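You operate a simulated robot arm through the tools that you are given. There is no shell and no other tool.

You run a simulated robot arm. Do the job below in one go: nothing can be reset, and whatever is moved stays where it is left.

JOB
Put the c-hook in its stand and shut the hoist down.
Fine: hook up over heads, pendant off, then the hoist switch off; bump nothing.

The check looks at the end state, three seconds after you hand in, the way a careful person would. Anything else that was tipped, shoved, dropped, spilled or broken makes it a failure.

ROBOT AND FRAMES
A 7-joint arm with a two-finger parallel gripper, fixed in place. Base frame: the origin is at the foot of the arm, x ahead of it, y to its left, z up. Units: cm, degrees, N and s.
With the tool pointing down near the work surface it reaches from about 18 to 46 cm from the base axis. Its first joint turns from -166.0 to 166.0 degrees. Payload 1.57 kg.
The tool frame sits at the grasp point between the pads (the TCP): z along the fingers, y along the line on which they close. The tips reach 3 cm beyond it. Largest opening 8 cm; finger width 1.7, thickness 1.2; the body of the gripper, 4 by 8.2 cm, starts 8 cm behind the TCP.
Orientation is that of the tool frame in the base frame, as [roll, pitch, yaw] about the fixed x, y, z axes, in that order (R = Rz(yaw) Ry(pitch) Rx(roll)). With the fingers straight down and closing along the base's y, the tool's x points along the base's -x, its y along +y and its z along -z.

CONTROLS
- The arm moves only by the tool drive_tool. Its arguments are lists of equal length, an entry for each row: "fingers": the opening, from 0 (shut) to 1 (fully open); "linear": the shift along the base's x, y, z in units of 400 mm (1.0 is 400 mm), a list of three; "angular": the turn, a rotation vector about the base's x, y, z in units of 90 degrees (1.0 is 90 degrees), a list of three. In form: {"fingers": [fingers, ...], "linear": [[dx, dy, dz], ...], "angular": [[wx, wy, wz], ...]}. A call has 1 to 20 rows; each row is the pose to reach, as a shift and turn from the pose commanded when the call began. A call with a number of a shift or a turn outside -1 to 1 is refused whole. Rows are played at 5 a second. More than 5 cm and 8.6 degrees between two rows, or a gripper value outside its range, and nothing of the call is played. A pose out of reach is approached as far as the arm can. The call stops where the force on the tool passes 90 N (or 10 N more than at its start, if that is more) or the arm is blocked; 0.2 s more then pass. The fingers move at their own pace (about 7.2 cm/s each) and stop on an object; they squeeze with about 32 N. The grip force told is the motor's: it shows also when the fingers shut on nothing. Time passes only in rows, and 0.2 s behind the last, so rows that repeat a pose let the fingers close. It gives the time, the measured TCP pose, the force on the tool (base axes), the opening and the grip force at its end, in the units of the frame above (readings bear some noise), with the torque about the TCP (base axes, N m) and any sound that the robot's microphone picked up.
- Cameras (640 x 400 px; columns grow to the right, rows downward): "scene" is fixed at [4.96, 50.03, 149.74]; the picture's right is [-0.83, -0.56, 0.00], its down [-0.22, 0.33, -0.92] and it looks along [0.52, -0.76, -0.40] (base axes); focal length 332 px, centre (320, 200). "wrist" rides on the gripper at [7.2, -0.7, -12.2] in the tool frame; the picture's right is [0.09, 1.00, 0.00], its down [-0.84, 0.08, -0.54] and it looks along [-0.54, 0.05, 0.84] (tool axes); focal length 238 px, centre (320, 200). There is no depth. A picture from a camera that has moved, and an enlarged one, comes with that camera's place and axes in the base frame and with its lens.
- camera(camera): a new picture of that camera. No time passes.
- move_column(by): slides the trunk up (or, below 0, down) by that many cm; the arm rides with it, the base frame stays. It gives what a move gives, with no picture.
- zoom(camera, box): a new picture of the part [left, top, right, bottom] of that camera's present view, enlarged. No time passes.
- hand_in(): hands the job in; it is judged then, once.

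Places have to be worked out from the pictures, the camera data and where the tool is seen. Open the gripper and draw the arm clear of the work before you hand the job in, unless the task says otherwise.

The tools are called as name(argument=value, ...) on one line, values as JSON. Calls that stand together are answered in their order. drive_tool: Moves the arm, as the interface text tells. Its arguments: {"type":"object","properties":{"fingers":{"type":"array"},"linear":{"type":"array"},"angular":{"type":"array"}},"required":["fingers","linear","angular"]} The other tools are called the same way: move_column (by) slides the trunk up or down; camera (camera) takes a picture; zoom (camera, box) takes an enlarged picture of a part of a camera's view; hand_in () hands the job in.

At the start:

```text
time_s: 0.0
tcp_pos: [40.13, -9.29, 134.94]
tcp_rot: [179.9, 0.0, -179.9]
force: [-0.1, 0.1, 0.2]
ft_torque: [-0.01, 0.01, -0.01]
grip_width: 8.0
grip_force: 0.0
trunk travel left (down, up): [-7.5, 4.0]
```

scene: 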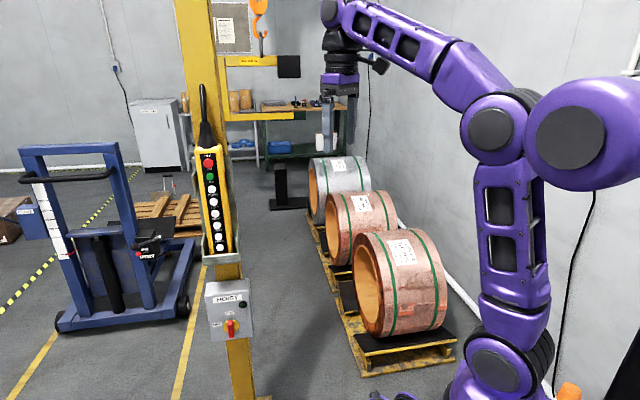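
wrist: 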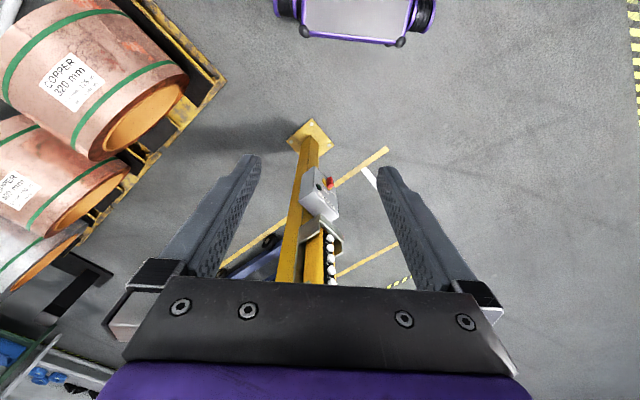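

The first pictures show a yellow column with a pendant in a holder and a hoist switch box below it, with coils behind. I'll look closer at the pendant, the switch box, the hook and the stand before moving.

zoom(camera="scene", box=[170, 80, 290, 260])

zoom(camera="scene", box=[190, 260, 280, 350])

zoom(camera="scene", box=[190, 0, 370, 120])

zoom(camera="scene", box=[240, 100, 460, 260])

zoom(camera="wrist", box=[240, 100, 420, 300])

```text
2.22 times, centred on (230, 170) of scene
camera zoom: at [4.96, 50.03, 149.74], right [-0.83, -0.56, 0.0], down [-0.22, 0.33, -0.92], along [0.52, -0.76, -0.4], focal length 737 px, centre (520, 267)
```

zoom: 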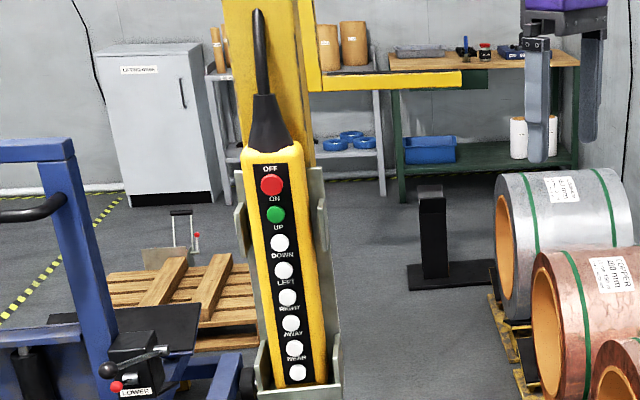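

```text
4.44 times, centred on (235, 305) of scene
camera zoom: at [4.96, 50.03, 149.74], right [-0.83, -0.56, 0.0], down [-0.22, 0.33, -0.92], along [0.52, -0.76, -0.4], focal length 1475 px, centre (698, -267)
```

zoom: 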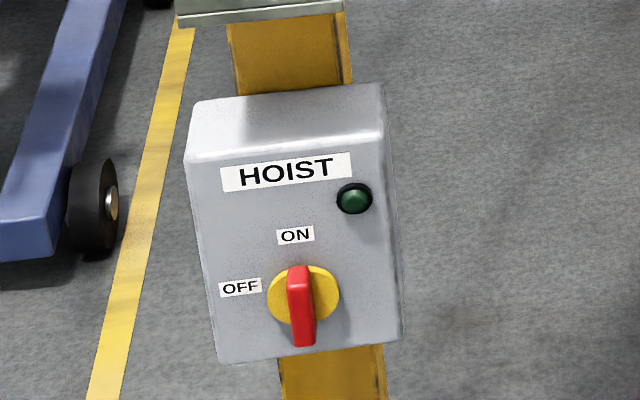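

```text
3.33 times, centred on (280, 60) of scene
camera zoom: at [4.96, 50.03, 149.74], right [-0.83, -0.56, 0.0], down [-0.22, 0.33, -0.92], along [0.52, -0.76, -0.4], focal length 1106 px, centre (453, 667)
```

zoom: 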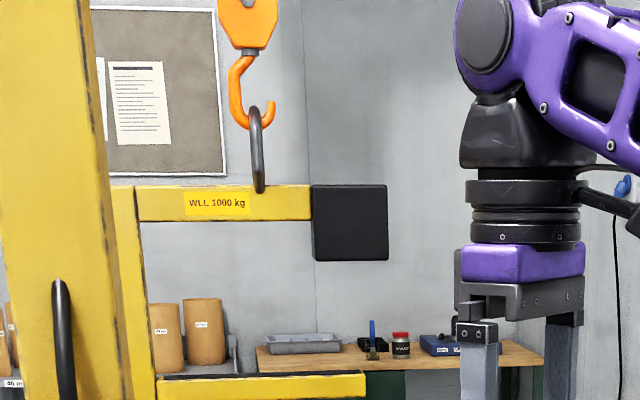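

```text
2.50 times, centred on (350, 180) of scene
camera zoom: at [4.96, 50.03, 149.74], right [-0.83, -0.56, 0.0], down [-0.22, 0.33, -0.92], along [0.52, -0.76, -0.4], focal length 830 px, centre (245, 250)
```

zoom: 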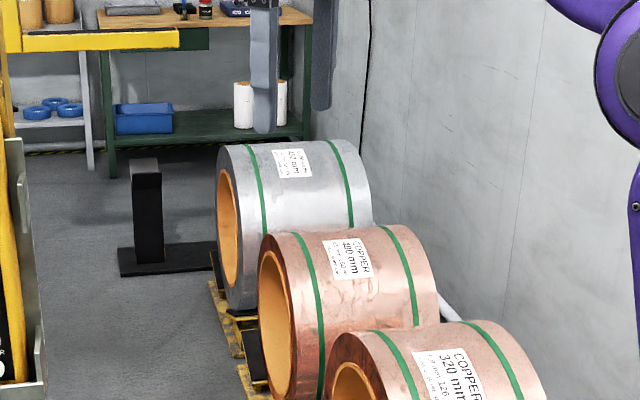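

```text
2.00 times, centred on (330, 200) of wrist
camera zoom: at [32.93, -9.84, 147.14], right [-0.09, 1.0, 0.0], down [0.84, 0.08, 0.54], along [0.54, 0.05, -0.84], focal length 477 px, centre (300, 200)
```

zoom: 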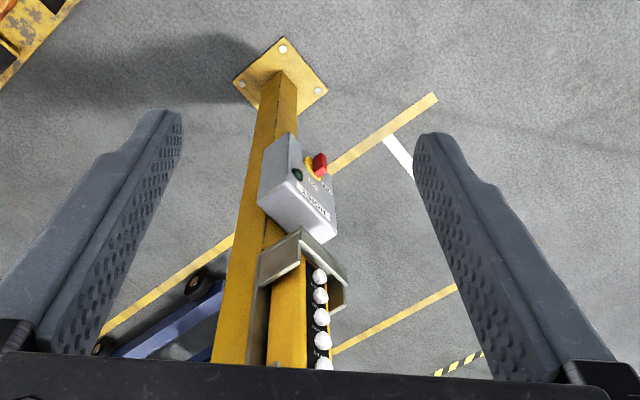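

The pendant appears to sit roughly at (77, -3, 98–124) with the hoist box below it, and the c-hook hangs from the orange crane hook far behind. Next I zoom tighter to work out the face orientations and the c-hook and stand geometry.

zoom(camera="wrist", box=[280, 160, 360, 210])

zoom(camera="wrist", box=[280, 210, 376, 270])

zoom(camera="scene", box=[256, 140, 336, 220])

zoom(camera="scene", box=[215, 0, 311, 60])

zoom(camera="scene", box=[185, 140, 249, 180])

zoom(camera="scene", box=[0, 130, 220, 340])

```text
8.00 times, centred on (320, 185) of wrist
camera zoom: at [32.93, -9.84, 147.14], right [-0.09, 1.0, 0.0], down [0.84, 0.08, 0.54], along [0.54, 0.05, -0.84], focal length 1907 px, centre (320, 320)
```

zoom: 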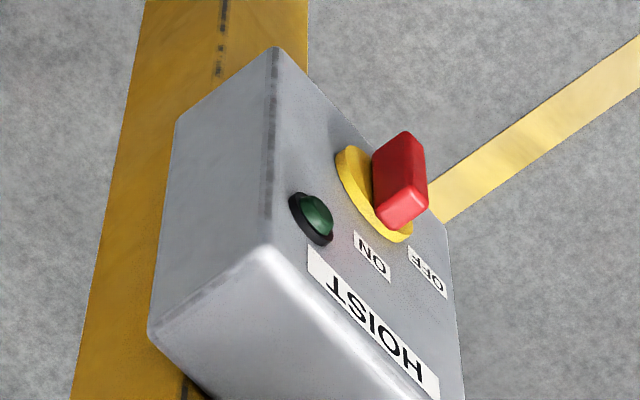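

```text
6.67 times, centred on (328, 240) of wrist
camera zoom: at [32.93, -9.84, 147.14], right [-0.09, 1.0, 0.0], down [0.84, 0.08, 0.54], along [0.54, 0.05, -0.84], focal length 1589 px, centre (267, -67)
```

zoom: 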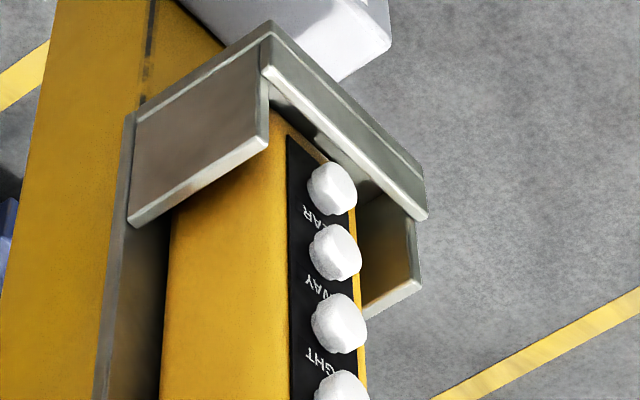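

```text
5.00 times, centred on (296, 180) of scene
camera zoom: at [4.96, 50.03, 149.74], right [-0.83, -0.56, 0.0], down [-0.22, 0.33, -0.92], along [0.52, -0.76, -0.4], focal length 1659 px, centre (440, 300)
```

zoom: 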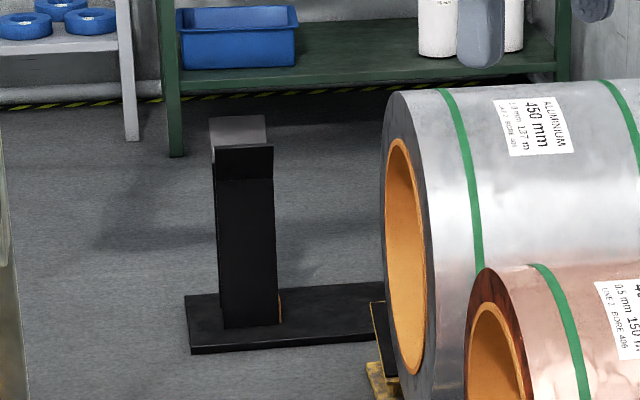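

```text
6.67 times, centred on (263, 30) of scene
camera zoom: at [4.96, 50.03, 149.74], right [-0.83, -0.56, 0.0], down [-0.22, 0.33, -0.92], along [0.52, -0.76, -0.4], focal length 2212 px, centre (700, 1333)
```

zoom: 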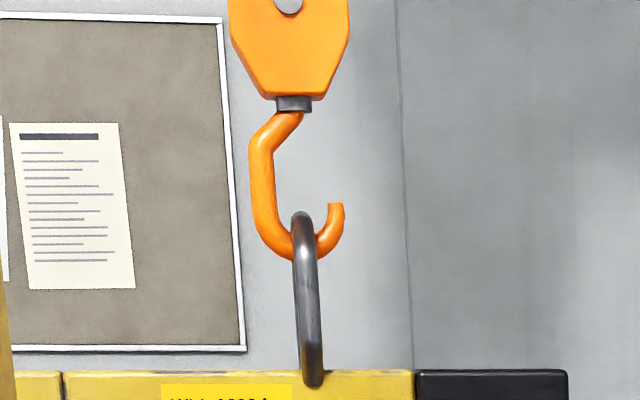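

```text
10.00 times, centred on (217, 160) of scene
camera zoom: at [4.96, 50.03, 149.74], right [-0.83, -0.56, 0.0], down [-0.22, 0.33, -0.92], along [0.52, -0.76, -0.4], focal length 3318 px, centre (1350, 600)
```

zoom: 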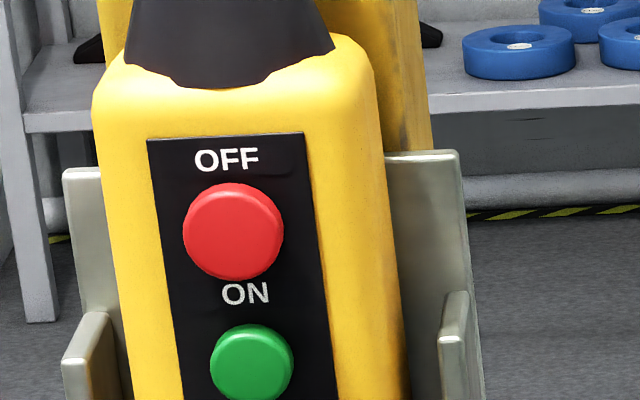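

```text
1.90 times, centred on (110, 235) of scene
camera zoom: at [4.96, 50.03, 149.74], right [-0.83, -0.56, 0.0], down [-0.22, 0.33, -0.92], along [0.52, -0.76, -0.4], focal length 632 px, centre (720, 133)
```

zoom: 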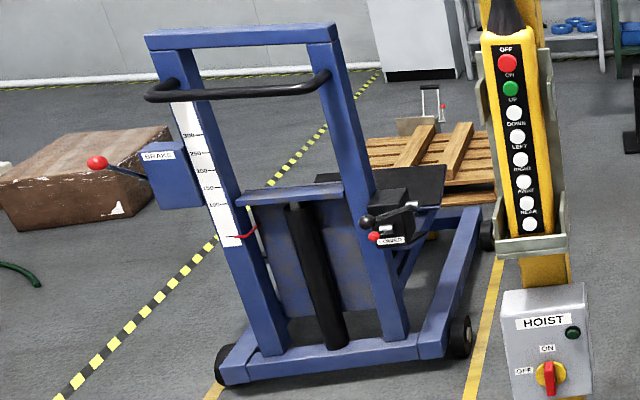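

The pendant and box faces look to point about (-0.7, +0.7), so I'll have to press towards (+0.7, -0.7). First I'll tilt the tool up in place, in small steps, so the wrist camera looks level towards the c-hook and stand.

drive_tool(fingers=[1, 1, 1, 1, 1, 1, 1, 1, 1], linear=[[0, 0, 0], [0, 0, 0], [0, 0, 0], [0, 0, 0], [0, 0, 0], [0, 0, 0], [0, 0, 0], [0, 0, 0], [0, 0, 0]], angular=[[0, -0.079, 0], [0, -0.158, 0], [0, -0.237, 0], [0, -0.316, 0], [0, -0.395, 0], [0, -0.474, 0], [0, -0.553, 0], [0, -0.633, 0], [0, -0.633, 0]])

camera(camera="wrist")

camera(camera="scene")

```text
time_s: 1.5
tcp_pos: [44.65, -10.13, 127.77]
tcp_rot: [177.9, 35.0, 178.5]
force: [-0.1, 0.0, 0.1]
ft_torque: [0.01, 0.01, 0.03]
grip_width: 8.02
grip_force: 0.0
trunk travel left (down, up): [-7.5, 4.0]
stopped in row 7: the arm was blocked; the commanded pose is now the measured one
```

```text
taken
camera wrist: at [31.71, -10.84, 133.55], right [-0.07, 1.0, -0.02], down [0.37, 0.05, 0.93], along [0.92, 0.06, -0.38], focal length 238 px, centre (320, 200)
```

wrist: 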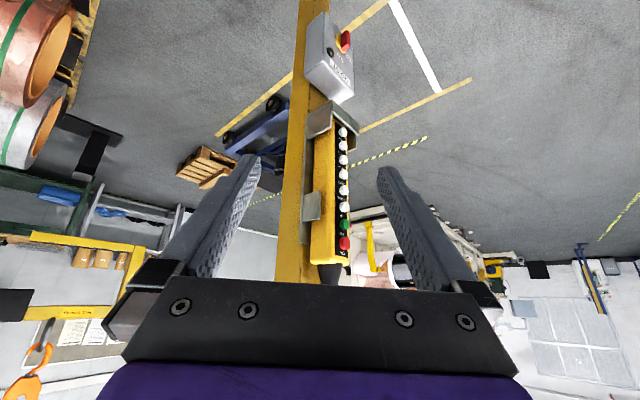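

```text
taken
```

scene: 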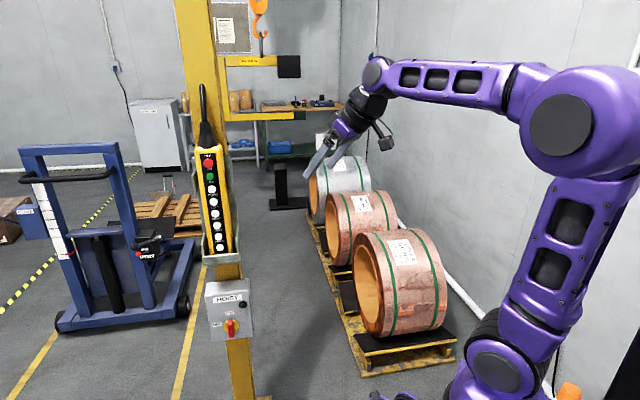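

The arm stopped because the wrist ended up too close to the shoulder (elbow limit), with nothing touched. I'll swing the whole arm 60° to the right, away from the post, to get a second viewpoint on the c-hook and stand.

drive_tool(fingers=[1, 1, 1, 1, 1, 1, 1, 1, 1, 1, 1], linear=[[-0.0325, -0.11525, 0], [-0.077, -0.2265, 0], [-0.13275, -0.3325, 0], [-0.1995, -0.432, 0], [-0.27625, -0.52425, 0], [-0.362, -0.60775, 0], [-0.45625, -0.68175, 0], [-0.5575, -0.74575, 0], [-0.665, -0.79875, 0], [-0.7775, -0.84, 0], [-0.7775, -0.84, 0]], angular=[[0, 0, -0.0667], [0, 0, -0.1333], [0, 0, -0.2], [0, 0, -0.2667], [0, 0, -0.3333], [0, 0, -0.4], [0, 0, -0.4667], [0, 0, -0.5333], [0, 0, -0.6], [0, 0, -0.6667], [0, 0, -0.6667]])

camera(camera="wrist")

camera(camera="scene")

```text
time_s: 3.9
tcp_pos: [14.7, -43.8, 127.16]
tcp_rot: [179.0, 34.0, 120.2]
force: [-0.1, -0.3, 0.3]
ft_torque: [0.0, 0.0, -0.02]
grip_width: 7.99
grip_force: 0.0
trunk travel left (down, up): [-7.5, 4.0]
```

```text
taken
camera wrist: at [7.47, -33.11, 133.1], right [0.82, 0.57, -0.04], down [0.26, -0.3, 0.92], along [0.52, -0.76, -0.4], focal length 238 px, centre (320, 200)
```

wrist: 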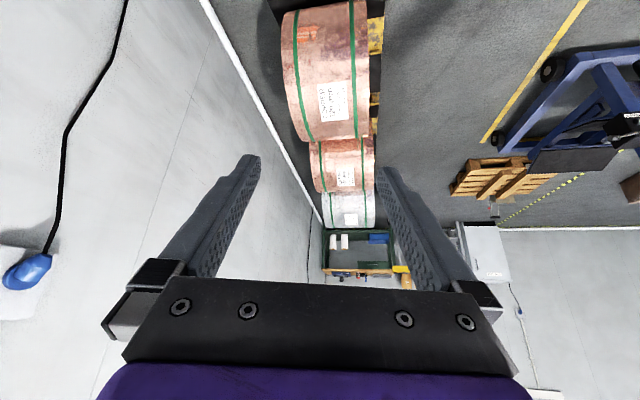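

```text
taken
```

scene: 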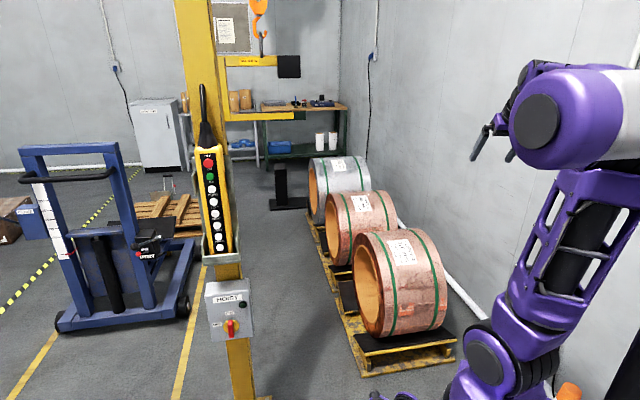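

From here the c-hook is hidden behind the gripper body. I'll tilt the tool up another 25° while extending outwards (to avoid the elbow limit), then yaw it towards the c-hook; the wall stays over 60 cm away.

drive_tool(fingers=[1, 1, 1, 1, 1], linear=[[0.0485, -0.083, 0.049], [0.097, -0.166, 0.098], [0.1455, -0.249, 0.147], [0.194, -0.3325, 0.196], [0.194, -0.3325, 0.196]], angular=[[-0.06, -0.035, 0], [-0.12, -0.07, 0], [-0.18, -0.105, 0], [-0.24, -0.14, 0], [-0.24, -0.14, 0]])

camera(camera="wrist")

```text
time_s: 5.1
tcp_pos: [21.11, -56.87, 135.96]
tcp_rot: [176.7, 60.5, 117.7]
force: [0.8, 0.0, -0.5]
ft_torque: [0.0, 0.01, 0.01]
grip_width: 7.99
grip_force: 0.0
trunk travel left (down, up): [-7.5, 4.0]
```

```text
taken
camera wrist: at [13.25, -45.05, 135.65], right [0.84, 0.55, -0.05], down [0.01, 0.08, 1.0], along [0.55, -0.83, 0.06], focal length 238 px, centre (320, 200)
```

wrist: 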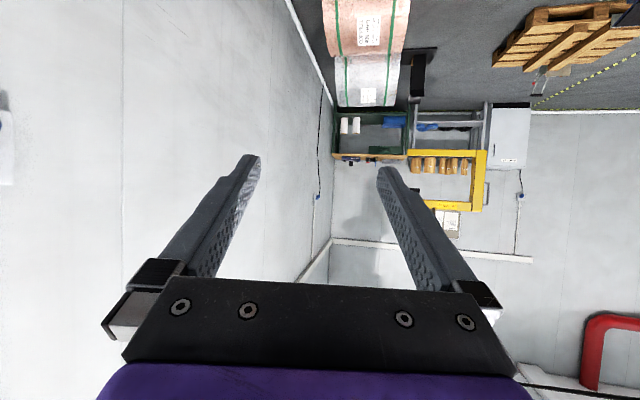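

Now the c-hook, stand and bench are in view to the right, partly hidden by a finger. I'll yaw the tool about 25° left in place to centre them between the fingers.

drive_tool(fingers=[1, 1, 1, 1, 1], linear=[[0, 0, 0], [0, 0, 0], [0, 0, 0], [0, 0, 0], [0, 0, 0]], angular=[[0, 0, 0.07], [0, 0, 0.14], [0, 0, 0.21], [0, 0, 0.28], [0, 0, 0.28]])

camera(camera="wrist")

zoom(camera="wrist", box=[270, 30, 430, 270])

```text
time_s: 6.3
tcp_pos: [21.09, -56.95, 135.82]
tcp_rot: [176.7, 60.4, 143.0]
force: [-0.3, 0.2, 0.2]
ft_torque: [0.02, 0.03, -0.03]
grip_width: 8.0
grip_force: 0.1
trunk travel left (down, up): [-7.5, 4.0]
```

```text
taken
camera wrist: at [9.01, -49.48, 135.58], right [0.52, 0.85, -0.05], down [-0.02, 0.07, 1.0], along [0.85, -0.52, 0.06], focal length 238 px, centre (320, 200)
```

wrist: 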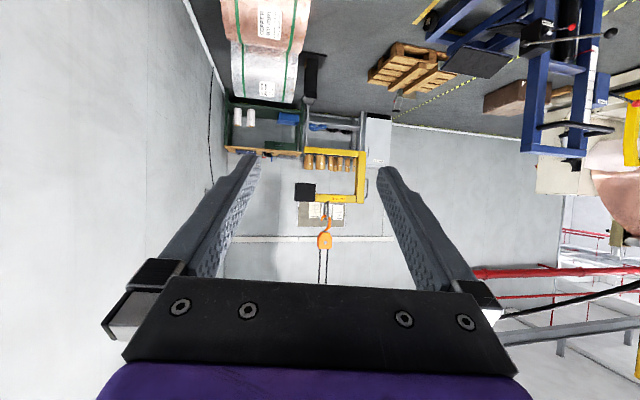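

```text
1.67 times, centred on (350, 150) of wrist
camera zoom: at [9.01, -49.48, 135.58], right [0.52, 0.85, -0.05], down [-0.02, 0.07, 1.0], along [0.85, -0.52, 0.06], focal length 397 px, centre (270, 283)
```

zoom: 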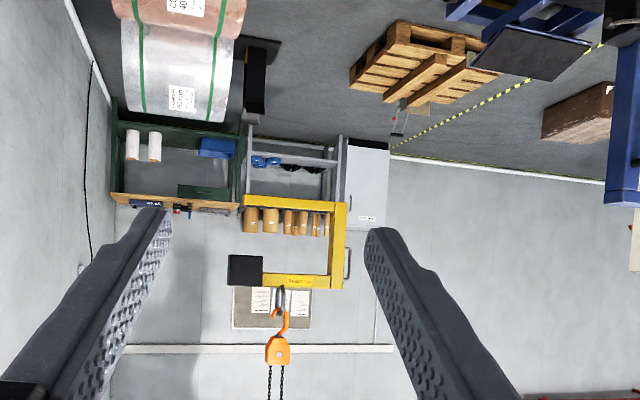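

Excellent view of the c-hook and stand. I'll zoom in on both for triangulation against the scene camera.

zoom(camera="wrist", box=[284, 135, 380, 255])

zoom(camera="wrist", box=[284, 40, 356, 115])

zoom(camera="wrist", box=[288, 175, 352, 215])

zoom(camera="scene", box=[215, 50, 311, 130])

```text
3.33 times, centred on (332, 195) of wrist
camera zoom: at [9.01, -49.48, 135.58], right [0.52, 0.85, -0.05], down [-0.02, 0.07, 1.0], along [0.85, -0.52, 0.06], focal length 794 px, centre (280, 217)
```

zoom: 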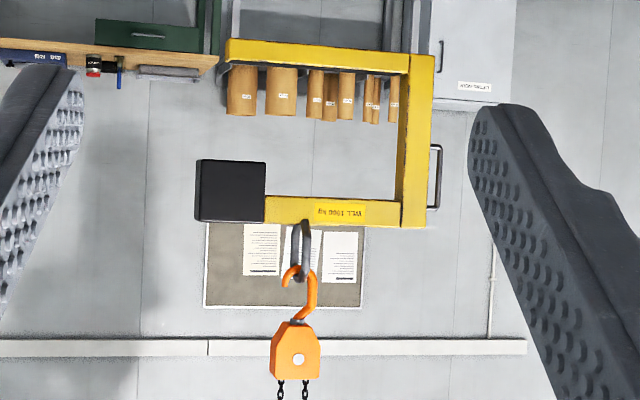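

```text
5.33 times, centred on (320, 78) of wrist
camera zoom: at [9.01, -49.48, 135.58], right [0.52, 0.85, -0.05], down [-0.02, 0.07, 1.0], along [0.85, -0.52, 0.06], focal length 1271 px, centre (320, 853)
```

zoom: 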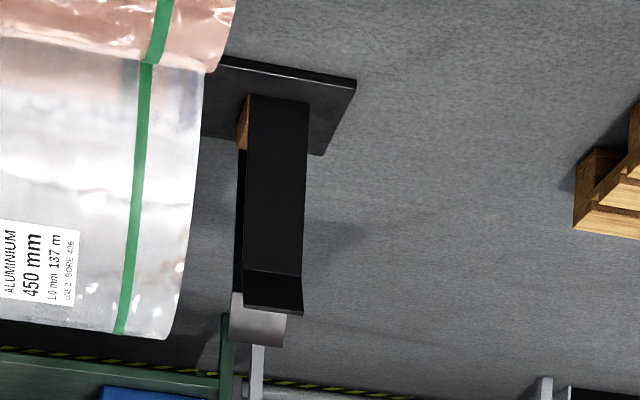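

```text
10.00 times, centred on (320, 195) of wrist
camera zoom: at [9.01, -49.48, 135.58], right [0.52, 0.85, -0.05], down [-0.02, 0.07, 1.0], along [0.85, -0.52, 0.06], focal length 2384 px, centre (320, 250)
```

zoom: 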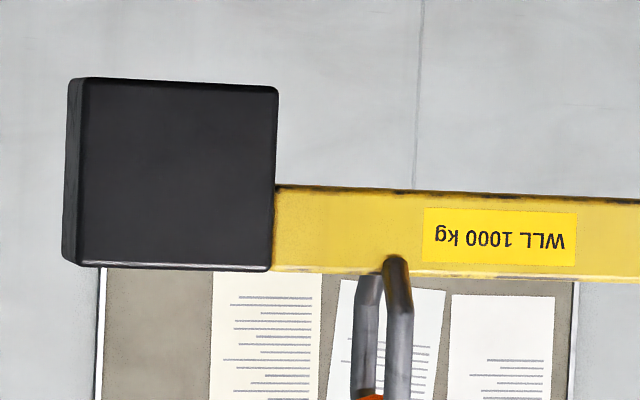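

```text
5.00 times, centred on (263, 90) of scene
camera zoom: at [4.96, 50.03, 149.74], right [-0.83, -0.56, 0.0], down [-0.22, 0.33, -0.92], along [0.52, -0.76, -0.4], focal length 1659 px, centre (605, 750)
```

zoom: 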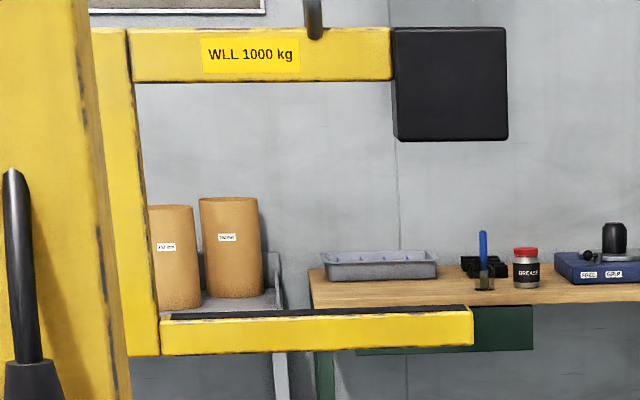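

The c-hook is nearly broadside to both cameras, and the stand looks like two tall plates with flared tops and a wood block low between them. I zoom in harder on the stand to understand its slot.

zoom(camera="wrist", box=[296, 48, 328, 108])

zoom(camera="scene", box=[266, 158, 306, 183])

zoom(camera="scene", box=[262, 185, 310, 215])

```text
6.67 times, centred on (312, 78) of wrist
camera zoom: at [9.01, -49.48, 135.58], right [0.52, 0.85, -0.05], down [-0.02, 0.07, 1.0], along [0.85, -0.52, 0.06], focal length 1589 px, centre (373, 1013)
```

zoom: 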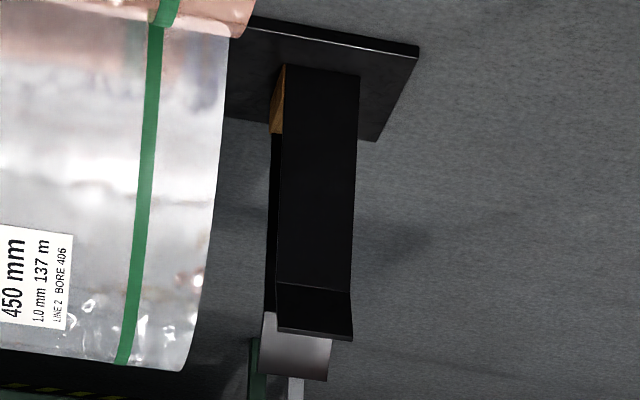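

```text
16.00 times, centred on (286, 170) of scene
camera zoom: at [4.96, 50.03, 149.74], right [-0.83, -0.56, 0.0], down [-0.22, 0.33, -0.92], along [0.52, -0.76, -0.4], focal length 5309 px, centre (864, 672)
```

zoom: 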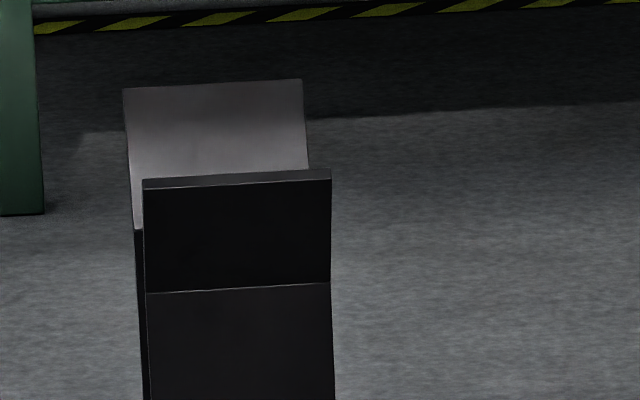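

```text
13.33 times, centred on (286, 200) of scene
camera zoom: at [4.96, 50.03, 149.74], right [-0.83, -0.56, 0.0], down [-0.22, 0.33, -0.92], along [0.52, -0.76, -0.4], focal length 4424 px, centre (773, 200)
```

zoom: 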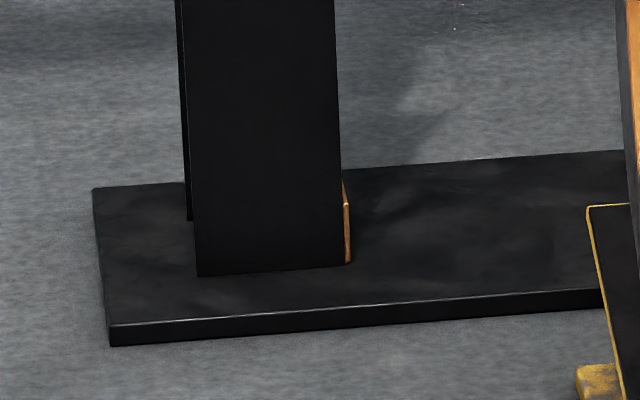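

Triangulating: the c-hook back is near (228, -139), its bottom at z ≈ 100 and its shackle near (205, -161, 149). The stand slot is centred near (228, -203) with flared tops at z ≈ 43, so the load must go "away" and "right" about 45 cm each, then down. I'll close the fingers and swing the arm back towards the pendant side, staying at radius 58–60 to clear the post.

drive_tool(fingers=[0, 0, 0, 0, 0, 0, 0, 0, 0, 0, 0, 0], linear=[[0.104, 0.0575, 0], [0.2045, 0.12, 0], [0.2975, 0.1918, 0], [0.3855, 0.2683, 0], [0.4648, 0.3525, 0], [0.5383, 0.4403, 0], [0.6123, 0.527, 0], [0.6793, 0.6193, 0], [0.7385, 0.7163, 0], [0.79, 0.8178, 0], [0.8335, 0.923, 0], [0.8335, 0.923, 0]], angular=[[0, 0, 0], [0, 0, 0], [0, 0, 0], [0, 0, 0], [0, 0, 0], [0, 0, 0], [0, 0, 0], [0, 0, 0], [0, 0, 0], [0, 0, 0], [0, 0, 0], [0, 0, 0]])

camera(camera="wrist")

camera(camera="scene")

```text
time_s: 8.9
tcp_pos: [54.61, -19.78, 135.76]
tcp_rot: [176.7, 60.4, 143.0]
force: [0.5, 0.9, -0.3]
ft_torque: [0.0, -0.01, -0.01]
grip_width: 0.02
grip_force: 21.5
trunk travel left (down, up): [-7.5, 4.0]
```

```text
taken
camera wrist: at [42.42, -12.39, 135.51], right [0.52, 0.85, -0.05], down [-0.02, 0.07, 1.0], along [0.85, -0.52, 0.06], focal length 238 px, centre (320, 200)
```

wrist: 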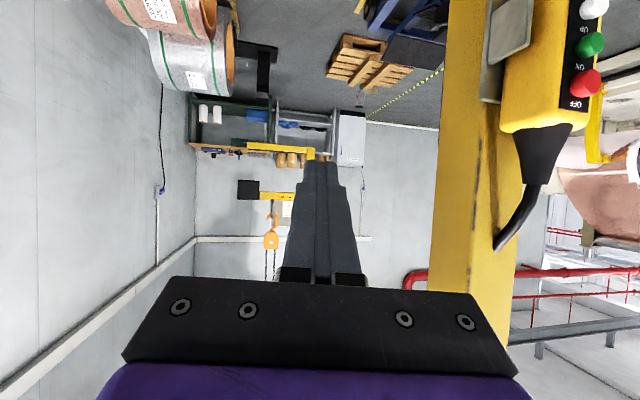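

```text
taken
```

scene: 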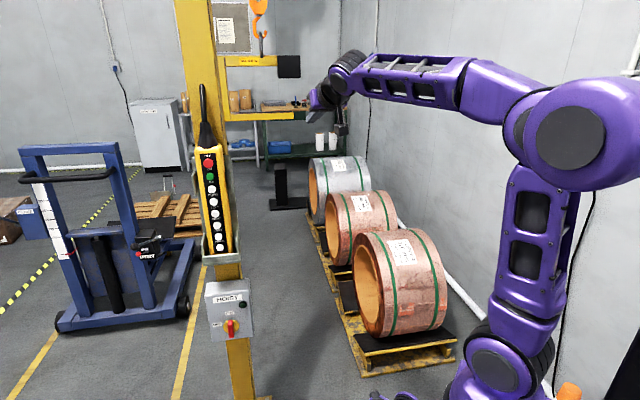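

From here the stand base beyond the coil is more visible. I zoom in on the stand, the hook block and the pendant.

zoom(camera="wrist", box=[220, 30, 300, 110])

zoom(camera="wrist", box=[230, 130, 326, 280])

zoom(camera="wrist", box=[420, 0, 640, 260])

```text
5.00 times, centred on (260, 70) of wrist
camera zoom: at [42.42, -12.39, 135.51], right [0.52, 0.85, -0.05], down [-0.02, 0.07, 1.0], along [0.85, -0.52, 0.06], focal length 1192 px, centre (620, 850)
```

zoom: 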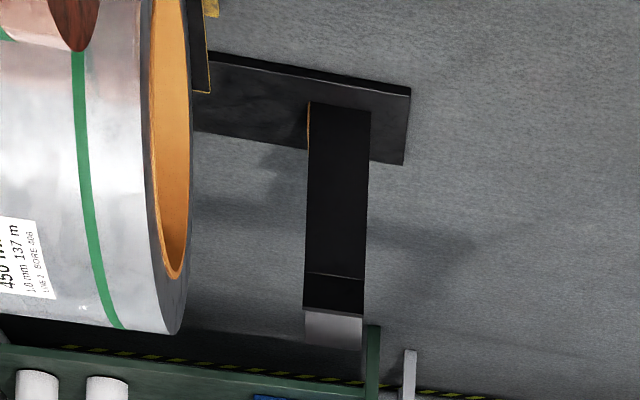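

```text
2.67 times, centred on (278, 205) of wrist
camera zoom: at [42.42, -12.39, 135.51], right [0.52, 0.85, -0.05], down [-0.02, 0.07, 1.0], along [0.85, -0.52, 0.06], focal length 636 px, centre (432, 187)
```

zoom: 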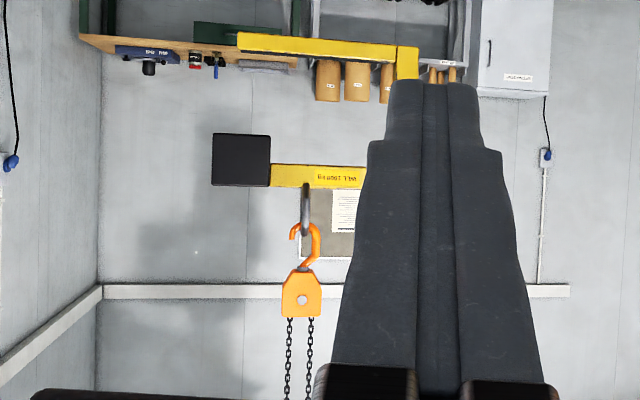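

```text
1.54 times, centred on (530, 130) of wrist
camera zoom: at [42.42, -12.39, 135.51], right [0.52, 0.85, -0.05], down [-0.02, 0.07, 1.0], along [0.85, -0.52, 0.06], focal length 367 px, centre (-3, 308)
```

zoom: 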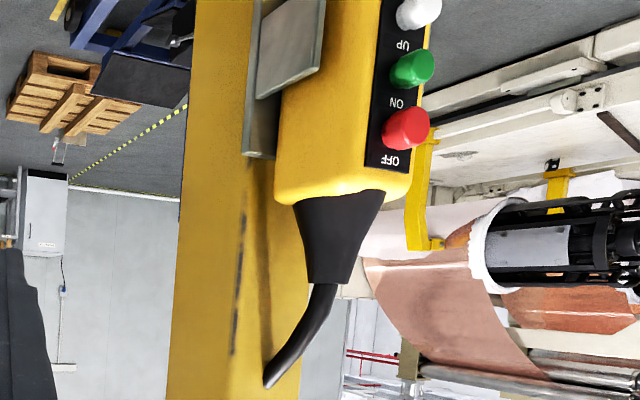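

The base plate runs bare at least 33 cm to the right of the plates, which suggests the c-hook's vertical back goes in the slot with the ram over the base. Next I continue the swing past the pendant at radius 58, about 17 cm clear of it, to its button side.

drive_tool(fingers=[0, 0, 0, 0, 0, 0, 0, 0, 0], linear=[[0.031, 0.102, 0], [0.057, 0.213, 0], [0.075, 0.325, 0], [0.084, 0.439, 0], [0.0835, 0.553, 0], [0.075, 0.666, 0], [0.057, 0.779, 0], [0.03, 0.89, 0], [0.03, 0.89, 0]], angular=[[0, 0, 0], [0, 0, 0], [0, 0, 0], [0, 0, 0], [0, 0, 0], [0, 0, 0], [0, 0, 0], [0, 0, 0], [0, 0, 0]])

camera(camera="wrist")

camera(camera="scene")

```text
time_s: 10.9
tcp_pos: [55.66, 15.64, 135.84]
tcp_rot: [176.8, 60.5, 142.8]
force: [0.4, -0.8, -0.3]
ft_torque: [-0.01, -0.01, -0.04]
grip_width: 0.0
grip_force: 21.2
trunk travel left (down, up): [-7.5, 4.0]
```

```text
taken
camera wrist: at [43.52, 23.2, 135.5], right [0.52, 0.85, -0.05], down [-0.02, 0.07, 1.0], along [0.85, -0.52, 0.06], focal length 238 px, centre (320, 200)
```

wrist: 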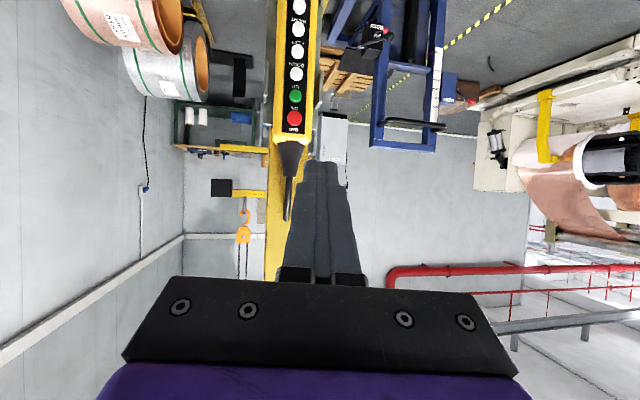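

```text
taken
```

scene: 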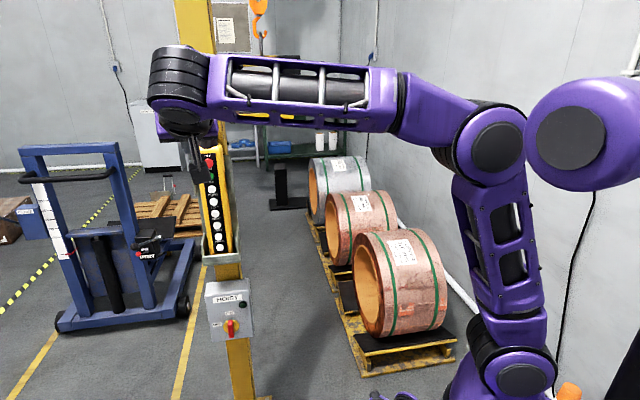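

The forearm now covers part of the scene camera's view, but the wrist camera still sees the c-hook and stand. I zoom in on these and on the pendant from this viewpoint.

zoom(camera="wrist", box=[200, 40, 264, 110])

zoom(camera="wrist", box=[255, 0, 345, 170])

zoom(camera="wrist", box=[196, 130, 276, 260])

```text
5.71 times, centred on (232, 75) of wrist
camera zoom: at [43.52, 23.2, 135.5], right [0.52, 0.85, -0.05], down [-0.02, 0.07, 1.0], along [0.85, -0.52, 0.06], focal length 1362 px, centre (823, 914)
```

zoom: 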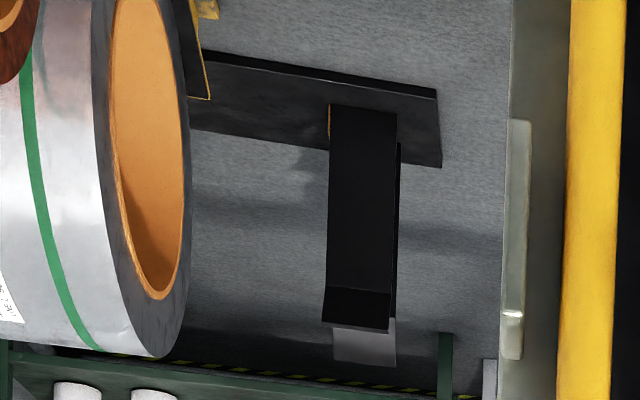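

```text
2.35 times, centred on (300, 85) of wrist
camera zoom: at [43.52, 23.2, 135.5], right [0.52, 0.85, -0.05], down [-0.02, 0.07, 1.0], along [0.85, -0.52, 0.06], focal length 561 px, centre (367, 471)
```

zoom: 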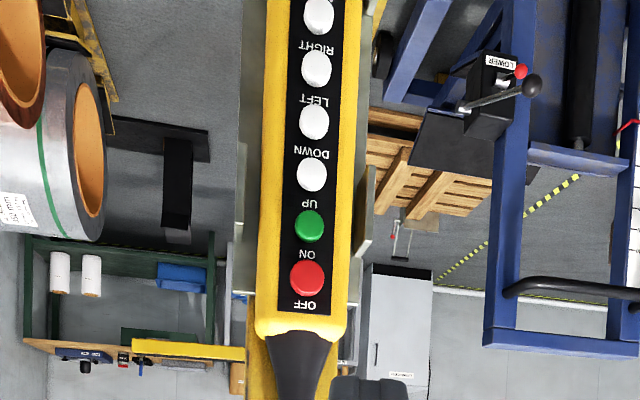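

```text
3.08 times, centred on (236, 195) of wrist
camera zoom: at [43.52, 23.2, 135.5], right [0.52, 0.85, -0.05], down [-0.02, 0.07, 1.0], along [0.85, -0.52, 0.06], focal length 733 px, centre (578, 215)
```

zoom: 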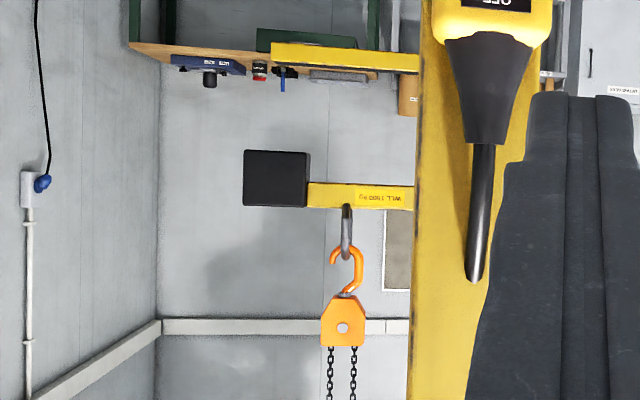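

The stand plates stand clear left of the post in this view, and nothing else is near the gripper. I'll now level the tool (tilt up about 29.5°) while lowering to z ≈ 122, still about 24 cm from the pendant.

drive_tool(fingers=[0, 0, 0, 0, 0, 0], linear=[[0.007, -0.003, -0.07], [0.013, -0.006, -0.14], [0.02, -0.01, -0.21], [0.027, -0.013, -0.28], [0.034, -0.016, -0.345], [0.034, -0.016, -0.345]], angular=[[-0.0395, -0.0524, 0], [-0.079, -0.1047, 0], [-0.1184, -0.1571, 0], [-0.1579, -0.2095, 0], [-0.1973, -0.2619, 0], [-0.1973, -0.2619, 0]])

camera(camera="wrist")

camera(camera="scene")

```text
time_s: 12.3
tcp_pos: [56.89, 15.2, 121.95]
tcp_rot: [115.4, 89.9, 81.7]
force: [1.0, -0.1, -0.1]
ft_torque: [0.01, 0.0, 0.0]
grip_width: 0.0
grip_force: 21.2
trunk travel left (down, up): [-7.5, 4.0]
```

```text
taken
camera wrist: at [46.47, 21.32, 114.73], right [0.55, 0.83, -0.09], down [-0.41, 0.36, 0.84], along [0.73, -0.42, 0.54], focal length 238 px, centre (320, 200)
```

wrist: 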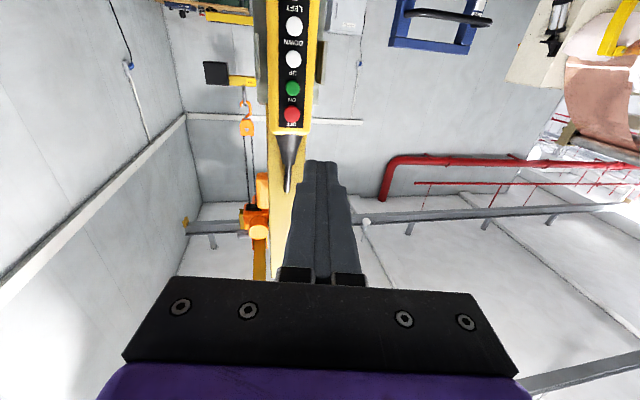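

```text
taken
```

scene: 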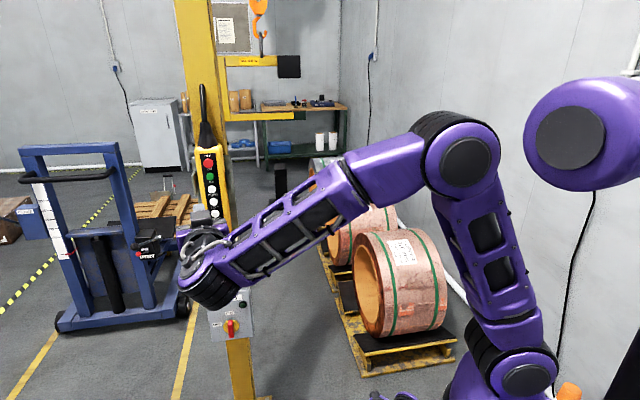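

The tool is now level and the scene camera sees the c-hook clearly past the arm. I'll yaw about -11.5° to face the pendant squarely and come in to roughly 15 cm (TCP) from the button face.

drive_tool(fingers=[0, 0, 0, 0, 0], linear=[[0.06, -0.0475, -0.0625], [0.12, -0.095, -0.125], [0.18, -0.1425, -0.1875], [0.2375, -0.19, -0.25], [0.2375, -0.19, -0.25]], angular=[[0, 0, -0.032], [0, 0, -0.064], [0, 0, -0.096], [0, 0, -0.1278], [0, 0, -0.1278]])

camera(camera="wrist")

camera(camera="scene")

```text
time_s: 13.5
tcp_pos: [66.56, 7.33, 112.06]
tcp_rot: [155.3, 89.9, 110.1]
force: [0.1, 0.1, -0.2]
ft_torque: [-0.02, -0.01, 0.01]
grip_width: 0.0
grip_force: 21.6
trunk travel left (down, up): [-7.5, 4.0]
```

```text
taken
camera wrist: at [57.49, 15.55, 104.74], right [0.71, 0.7, -0.09], down [-0.33, 0.44, 0.84], along [0.63, -0.56, 0.54], focal length 238 px, centre (320, 200)
```

wrist: 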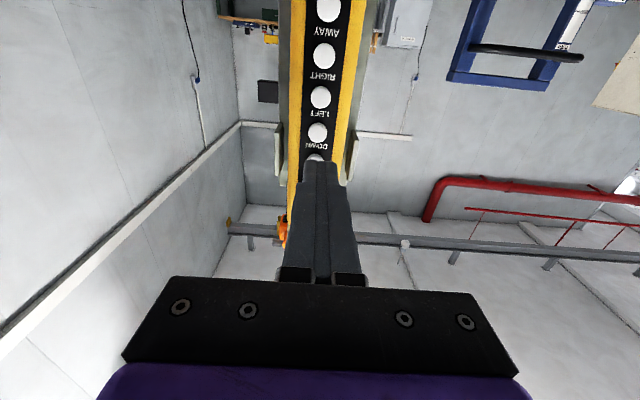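

```text
taken
```

scene: 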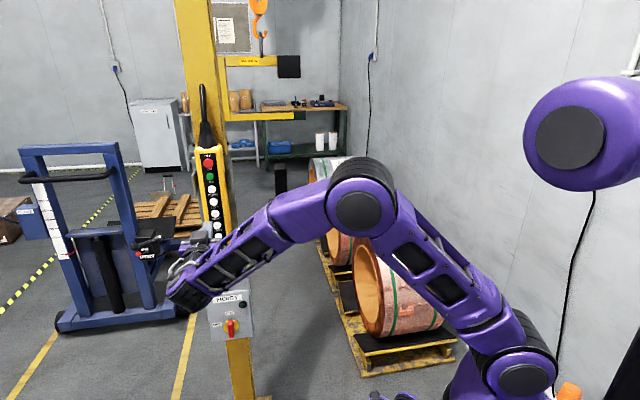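

The tool now points squarely at the pendant, aligned laterally within a few mm. The buttons come out at spacing ≈ 3.74 cm: DOWN z ≈ 112.9, LEFT 109.2, RIGHT 105.4, AWAY 101.8, NEAR 98, UP 116.6, ON 120.4, OFF 124.1. I'll go to a stand-off about 3.5 cm in front of AWAY and check alignment.

drive_tool(fingers=[0, 0, 0, 0, 0], linear=[[0.0, 0.0, -0.1], [0.0, 0.0, -0.2], [0.047, -0.047, -0.2565], [0.1, -0.1, -0.2565], [0.1414, -0.1414, -0.2565]], angular=[[0, 0, 0], [0, 0, 0], [0, 0, 0], [0, 0, 0], [0, 0, 0]])

camera(camera="wrist")

camera(camera="scene")

zoom(camera="scene", box=[170, 150, 270, 290])

```text
time_s: 14.7
tcp_pos: [72.16, 1.66, 101.73]
tcp_rot: [132.3, 89.8, 87.1]
force: [-0.5, -0.5, -0.2]
ft_torque: [-0.01, 0.01, -0.01]
grip_width: 0.03
grip_force: 21.1
trunk travel left (down, up): [-7.5, 4.0]
```

```text
taken
camera wrist: at [63.13, 9.96, 94.55], right [0.71, 0.7, -0.09], down [-0.33, 0.44, 0.84], along [0.63, -0.56, 0.54], focal length 238 px, centre (320, 200)
```

wrist: 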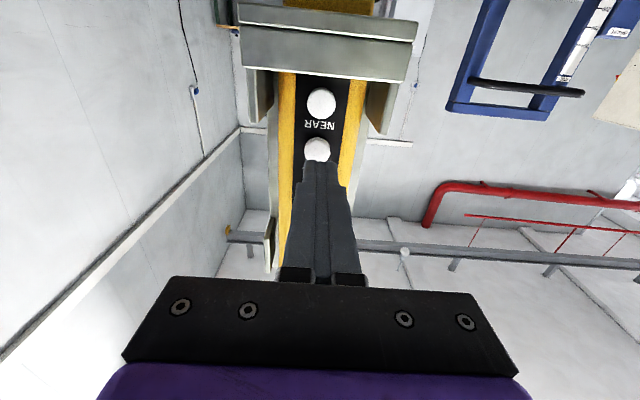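

```text
taken
```

scene: 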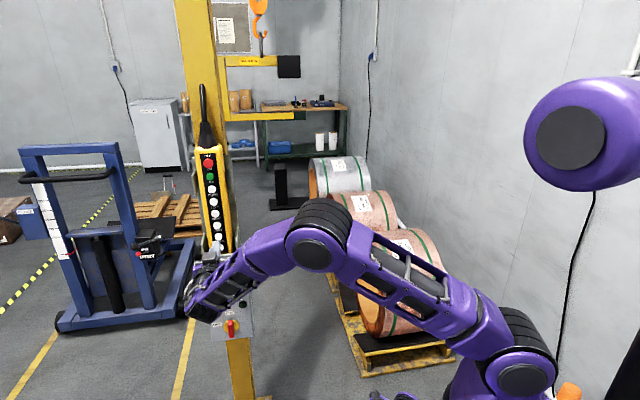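

```text
2.86 times, centred on (220, 220) of scene
camera zoom: at [4.96, 50.03, 149.74], right [-0.83, -0.56, 0.0], down [-0.22, 0.33, -0.92], along [0.52, -0.76, -0.4], focal length 948 px, centre (606, 143)
```

zoom: 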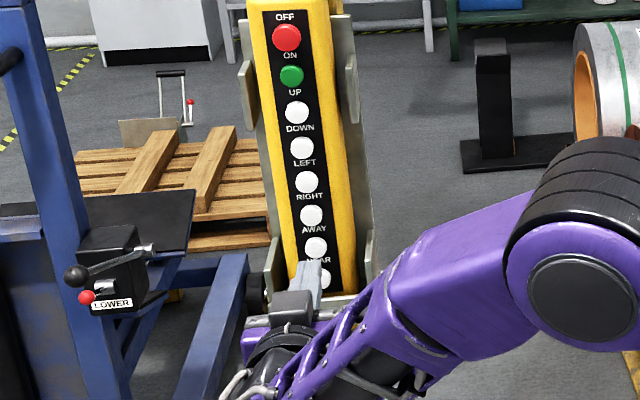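

Alignment on AWAY looks right: the tip is at the button's column and height, gap about 3.6 cm. I'll advance slowly towards contact and read the force.

drive_tool(fingers=[0, 0, 0, 0], linear=[[0.03, -0.03, 0], [0.053, -0.053, 0], [0.062, -0.062, 0], [0.066, -0.066, 0]], angular=[[0, 0, 0], [0, 0, 0], [0, 0, 0], [0, 0, 0]])

zoom(camera="wrist", box=[260, 60, 380, 180])

zoom(camera="scene", box=[190, 0, 370, 130])

```text
time_s: 15.7
tcp_pos: [74.86, -0.92, 101.79]
tcp_rot: [161.6, 89.9, 116.4]
force: [-2.6, 1.7, 1.4]
ft_torque: [0.02, 0.0, 0.0]
grip_width: 0.0
grip_force: 21.6
trunk travel left (down, up): [-7.5, 4.0]
```

```text
3.33 times, centred on (320, 120) of wrist
camera zoom: at [65.7, 7.36, 94.61], right [0.71, 0.7, -0.09], down [-0.33, 0.44, 0.84], along [0.63, -0.56, 0.54], focal length 794 px, centre (320, 467)
```

zoom: 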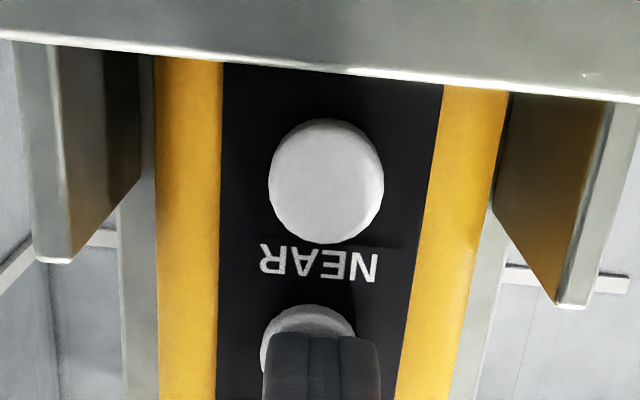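

```text
3.08 times, centred on (280, 65) of scene
camera zoom: at [4.96, 50.03, 149.74], right [-0.83, -0.56, 0.0], down [-0.22, 0.33, -0.92], along [0.52, -0.76, -0.4], focal length 1021 px, centre (443, 615)
```

zoom: 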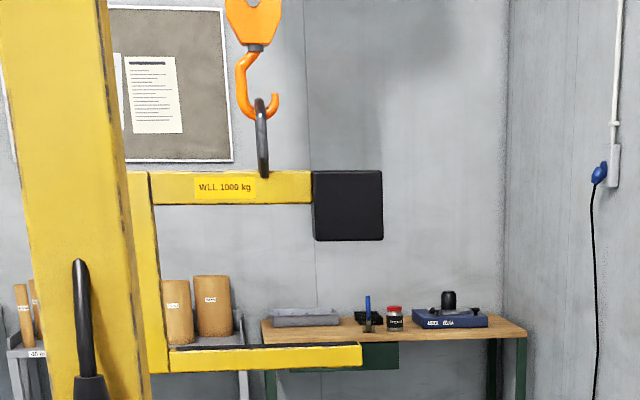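

The reading shows about 3 N, so the tip just touches AWAY; it sits about 3 mm high and 3 mm to one side of centre. I'll correct that and press in about 4–5 mm, ending pressed so that I can read the force.

drive_tool(fingers=[0, 0, 0, 0], linear=[[-0.0124, 0.0018, -0.0075], [-0.0053, -0.0053, -0.0075], [-0.0009, -0.0097, -0.0075], [0.0027, -0.0133, -0.0075]], angular=[[0, 0, 0], [0, 0, 0], [0, 0, 0], [0, 0, 0]])

zoom(camera="wrist", box=[260, 60, 380, 180])

zoom(camera="scene", box=[190, 0, 370, 130])

```text
time_s: 16.7
tcp_pos: [74.91, -1.32, 101.46]
tcp_rot: [158.7, 89.9, 113.6]
force: [-11.6, 7.2, -1.2]
ft_torque: [0.1, -0.12, -0.16]
grip_width: 0.0
grip_force: 21.5
trunk travel left (down, up): [-7.5, 4.0]
```

```text
3.33 times, centred on (320, 120) of wrist
camera zoom: at [65.72, 6.93, 94.31], right [0.71, 0.7, -0.09], down [-0.33, 0.44, 0.84], along [0.63, -0.56, 0.54], focal length 794 px, centre (320, 467)
```

zoom: 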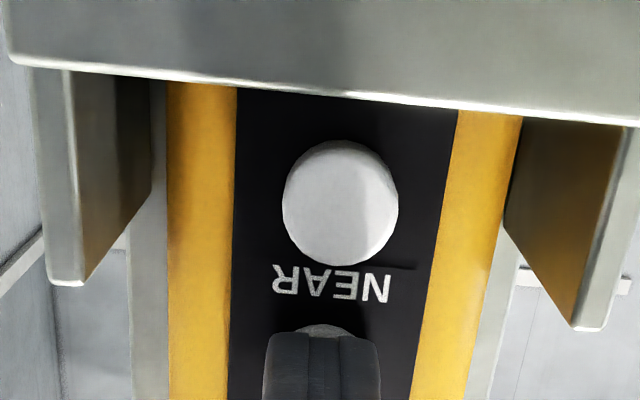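

```text
3.08 times, centred on (280, 65) of scene
camera zoom: at [4.96, 50.03, 149.74], right [-0.83, -0.56, 0.0], down [-0.22, 0.33, -0.92], along [0.52, -0.76, -0.4], focal length 1021 px, centre (443, 615)
```

zoom: 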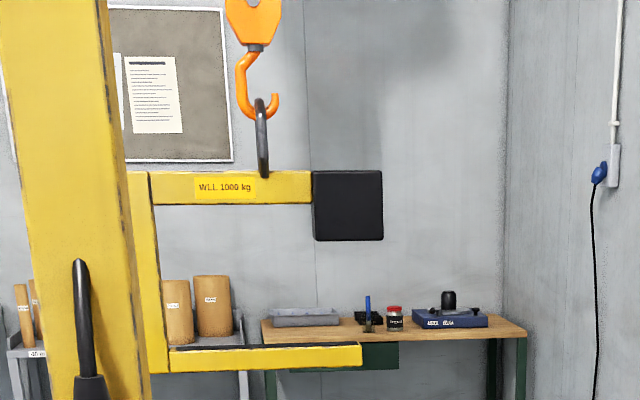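

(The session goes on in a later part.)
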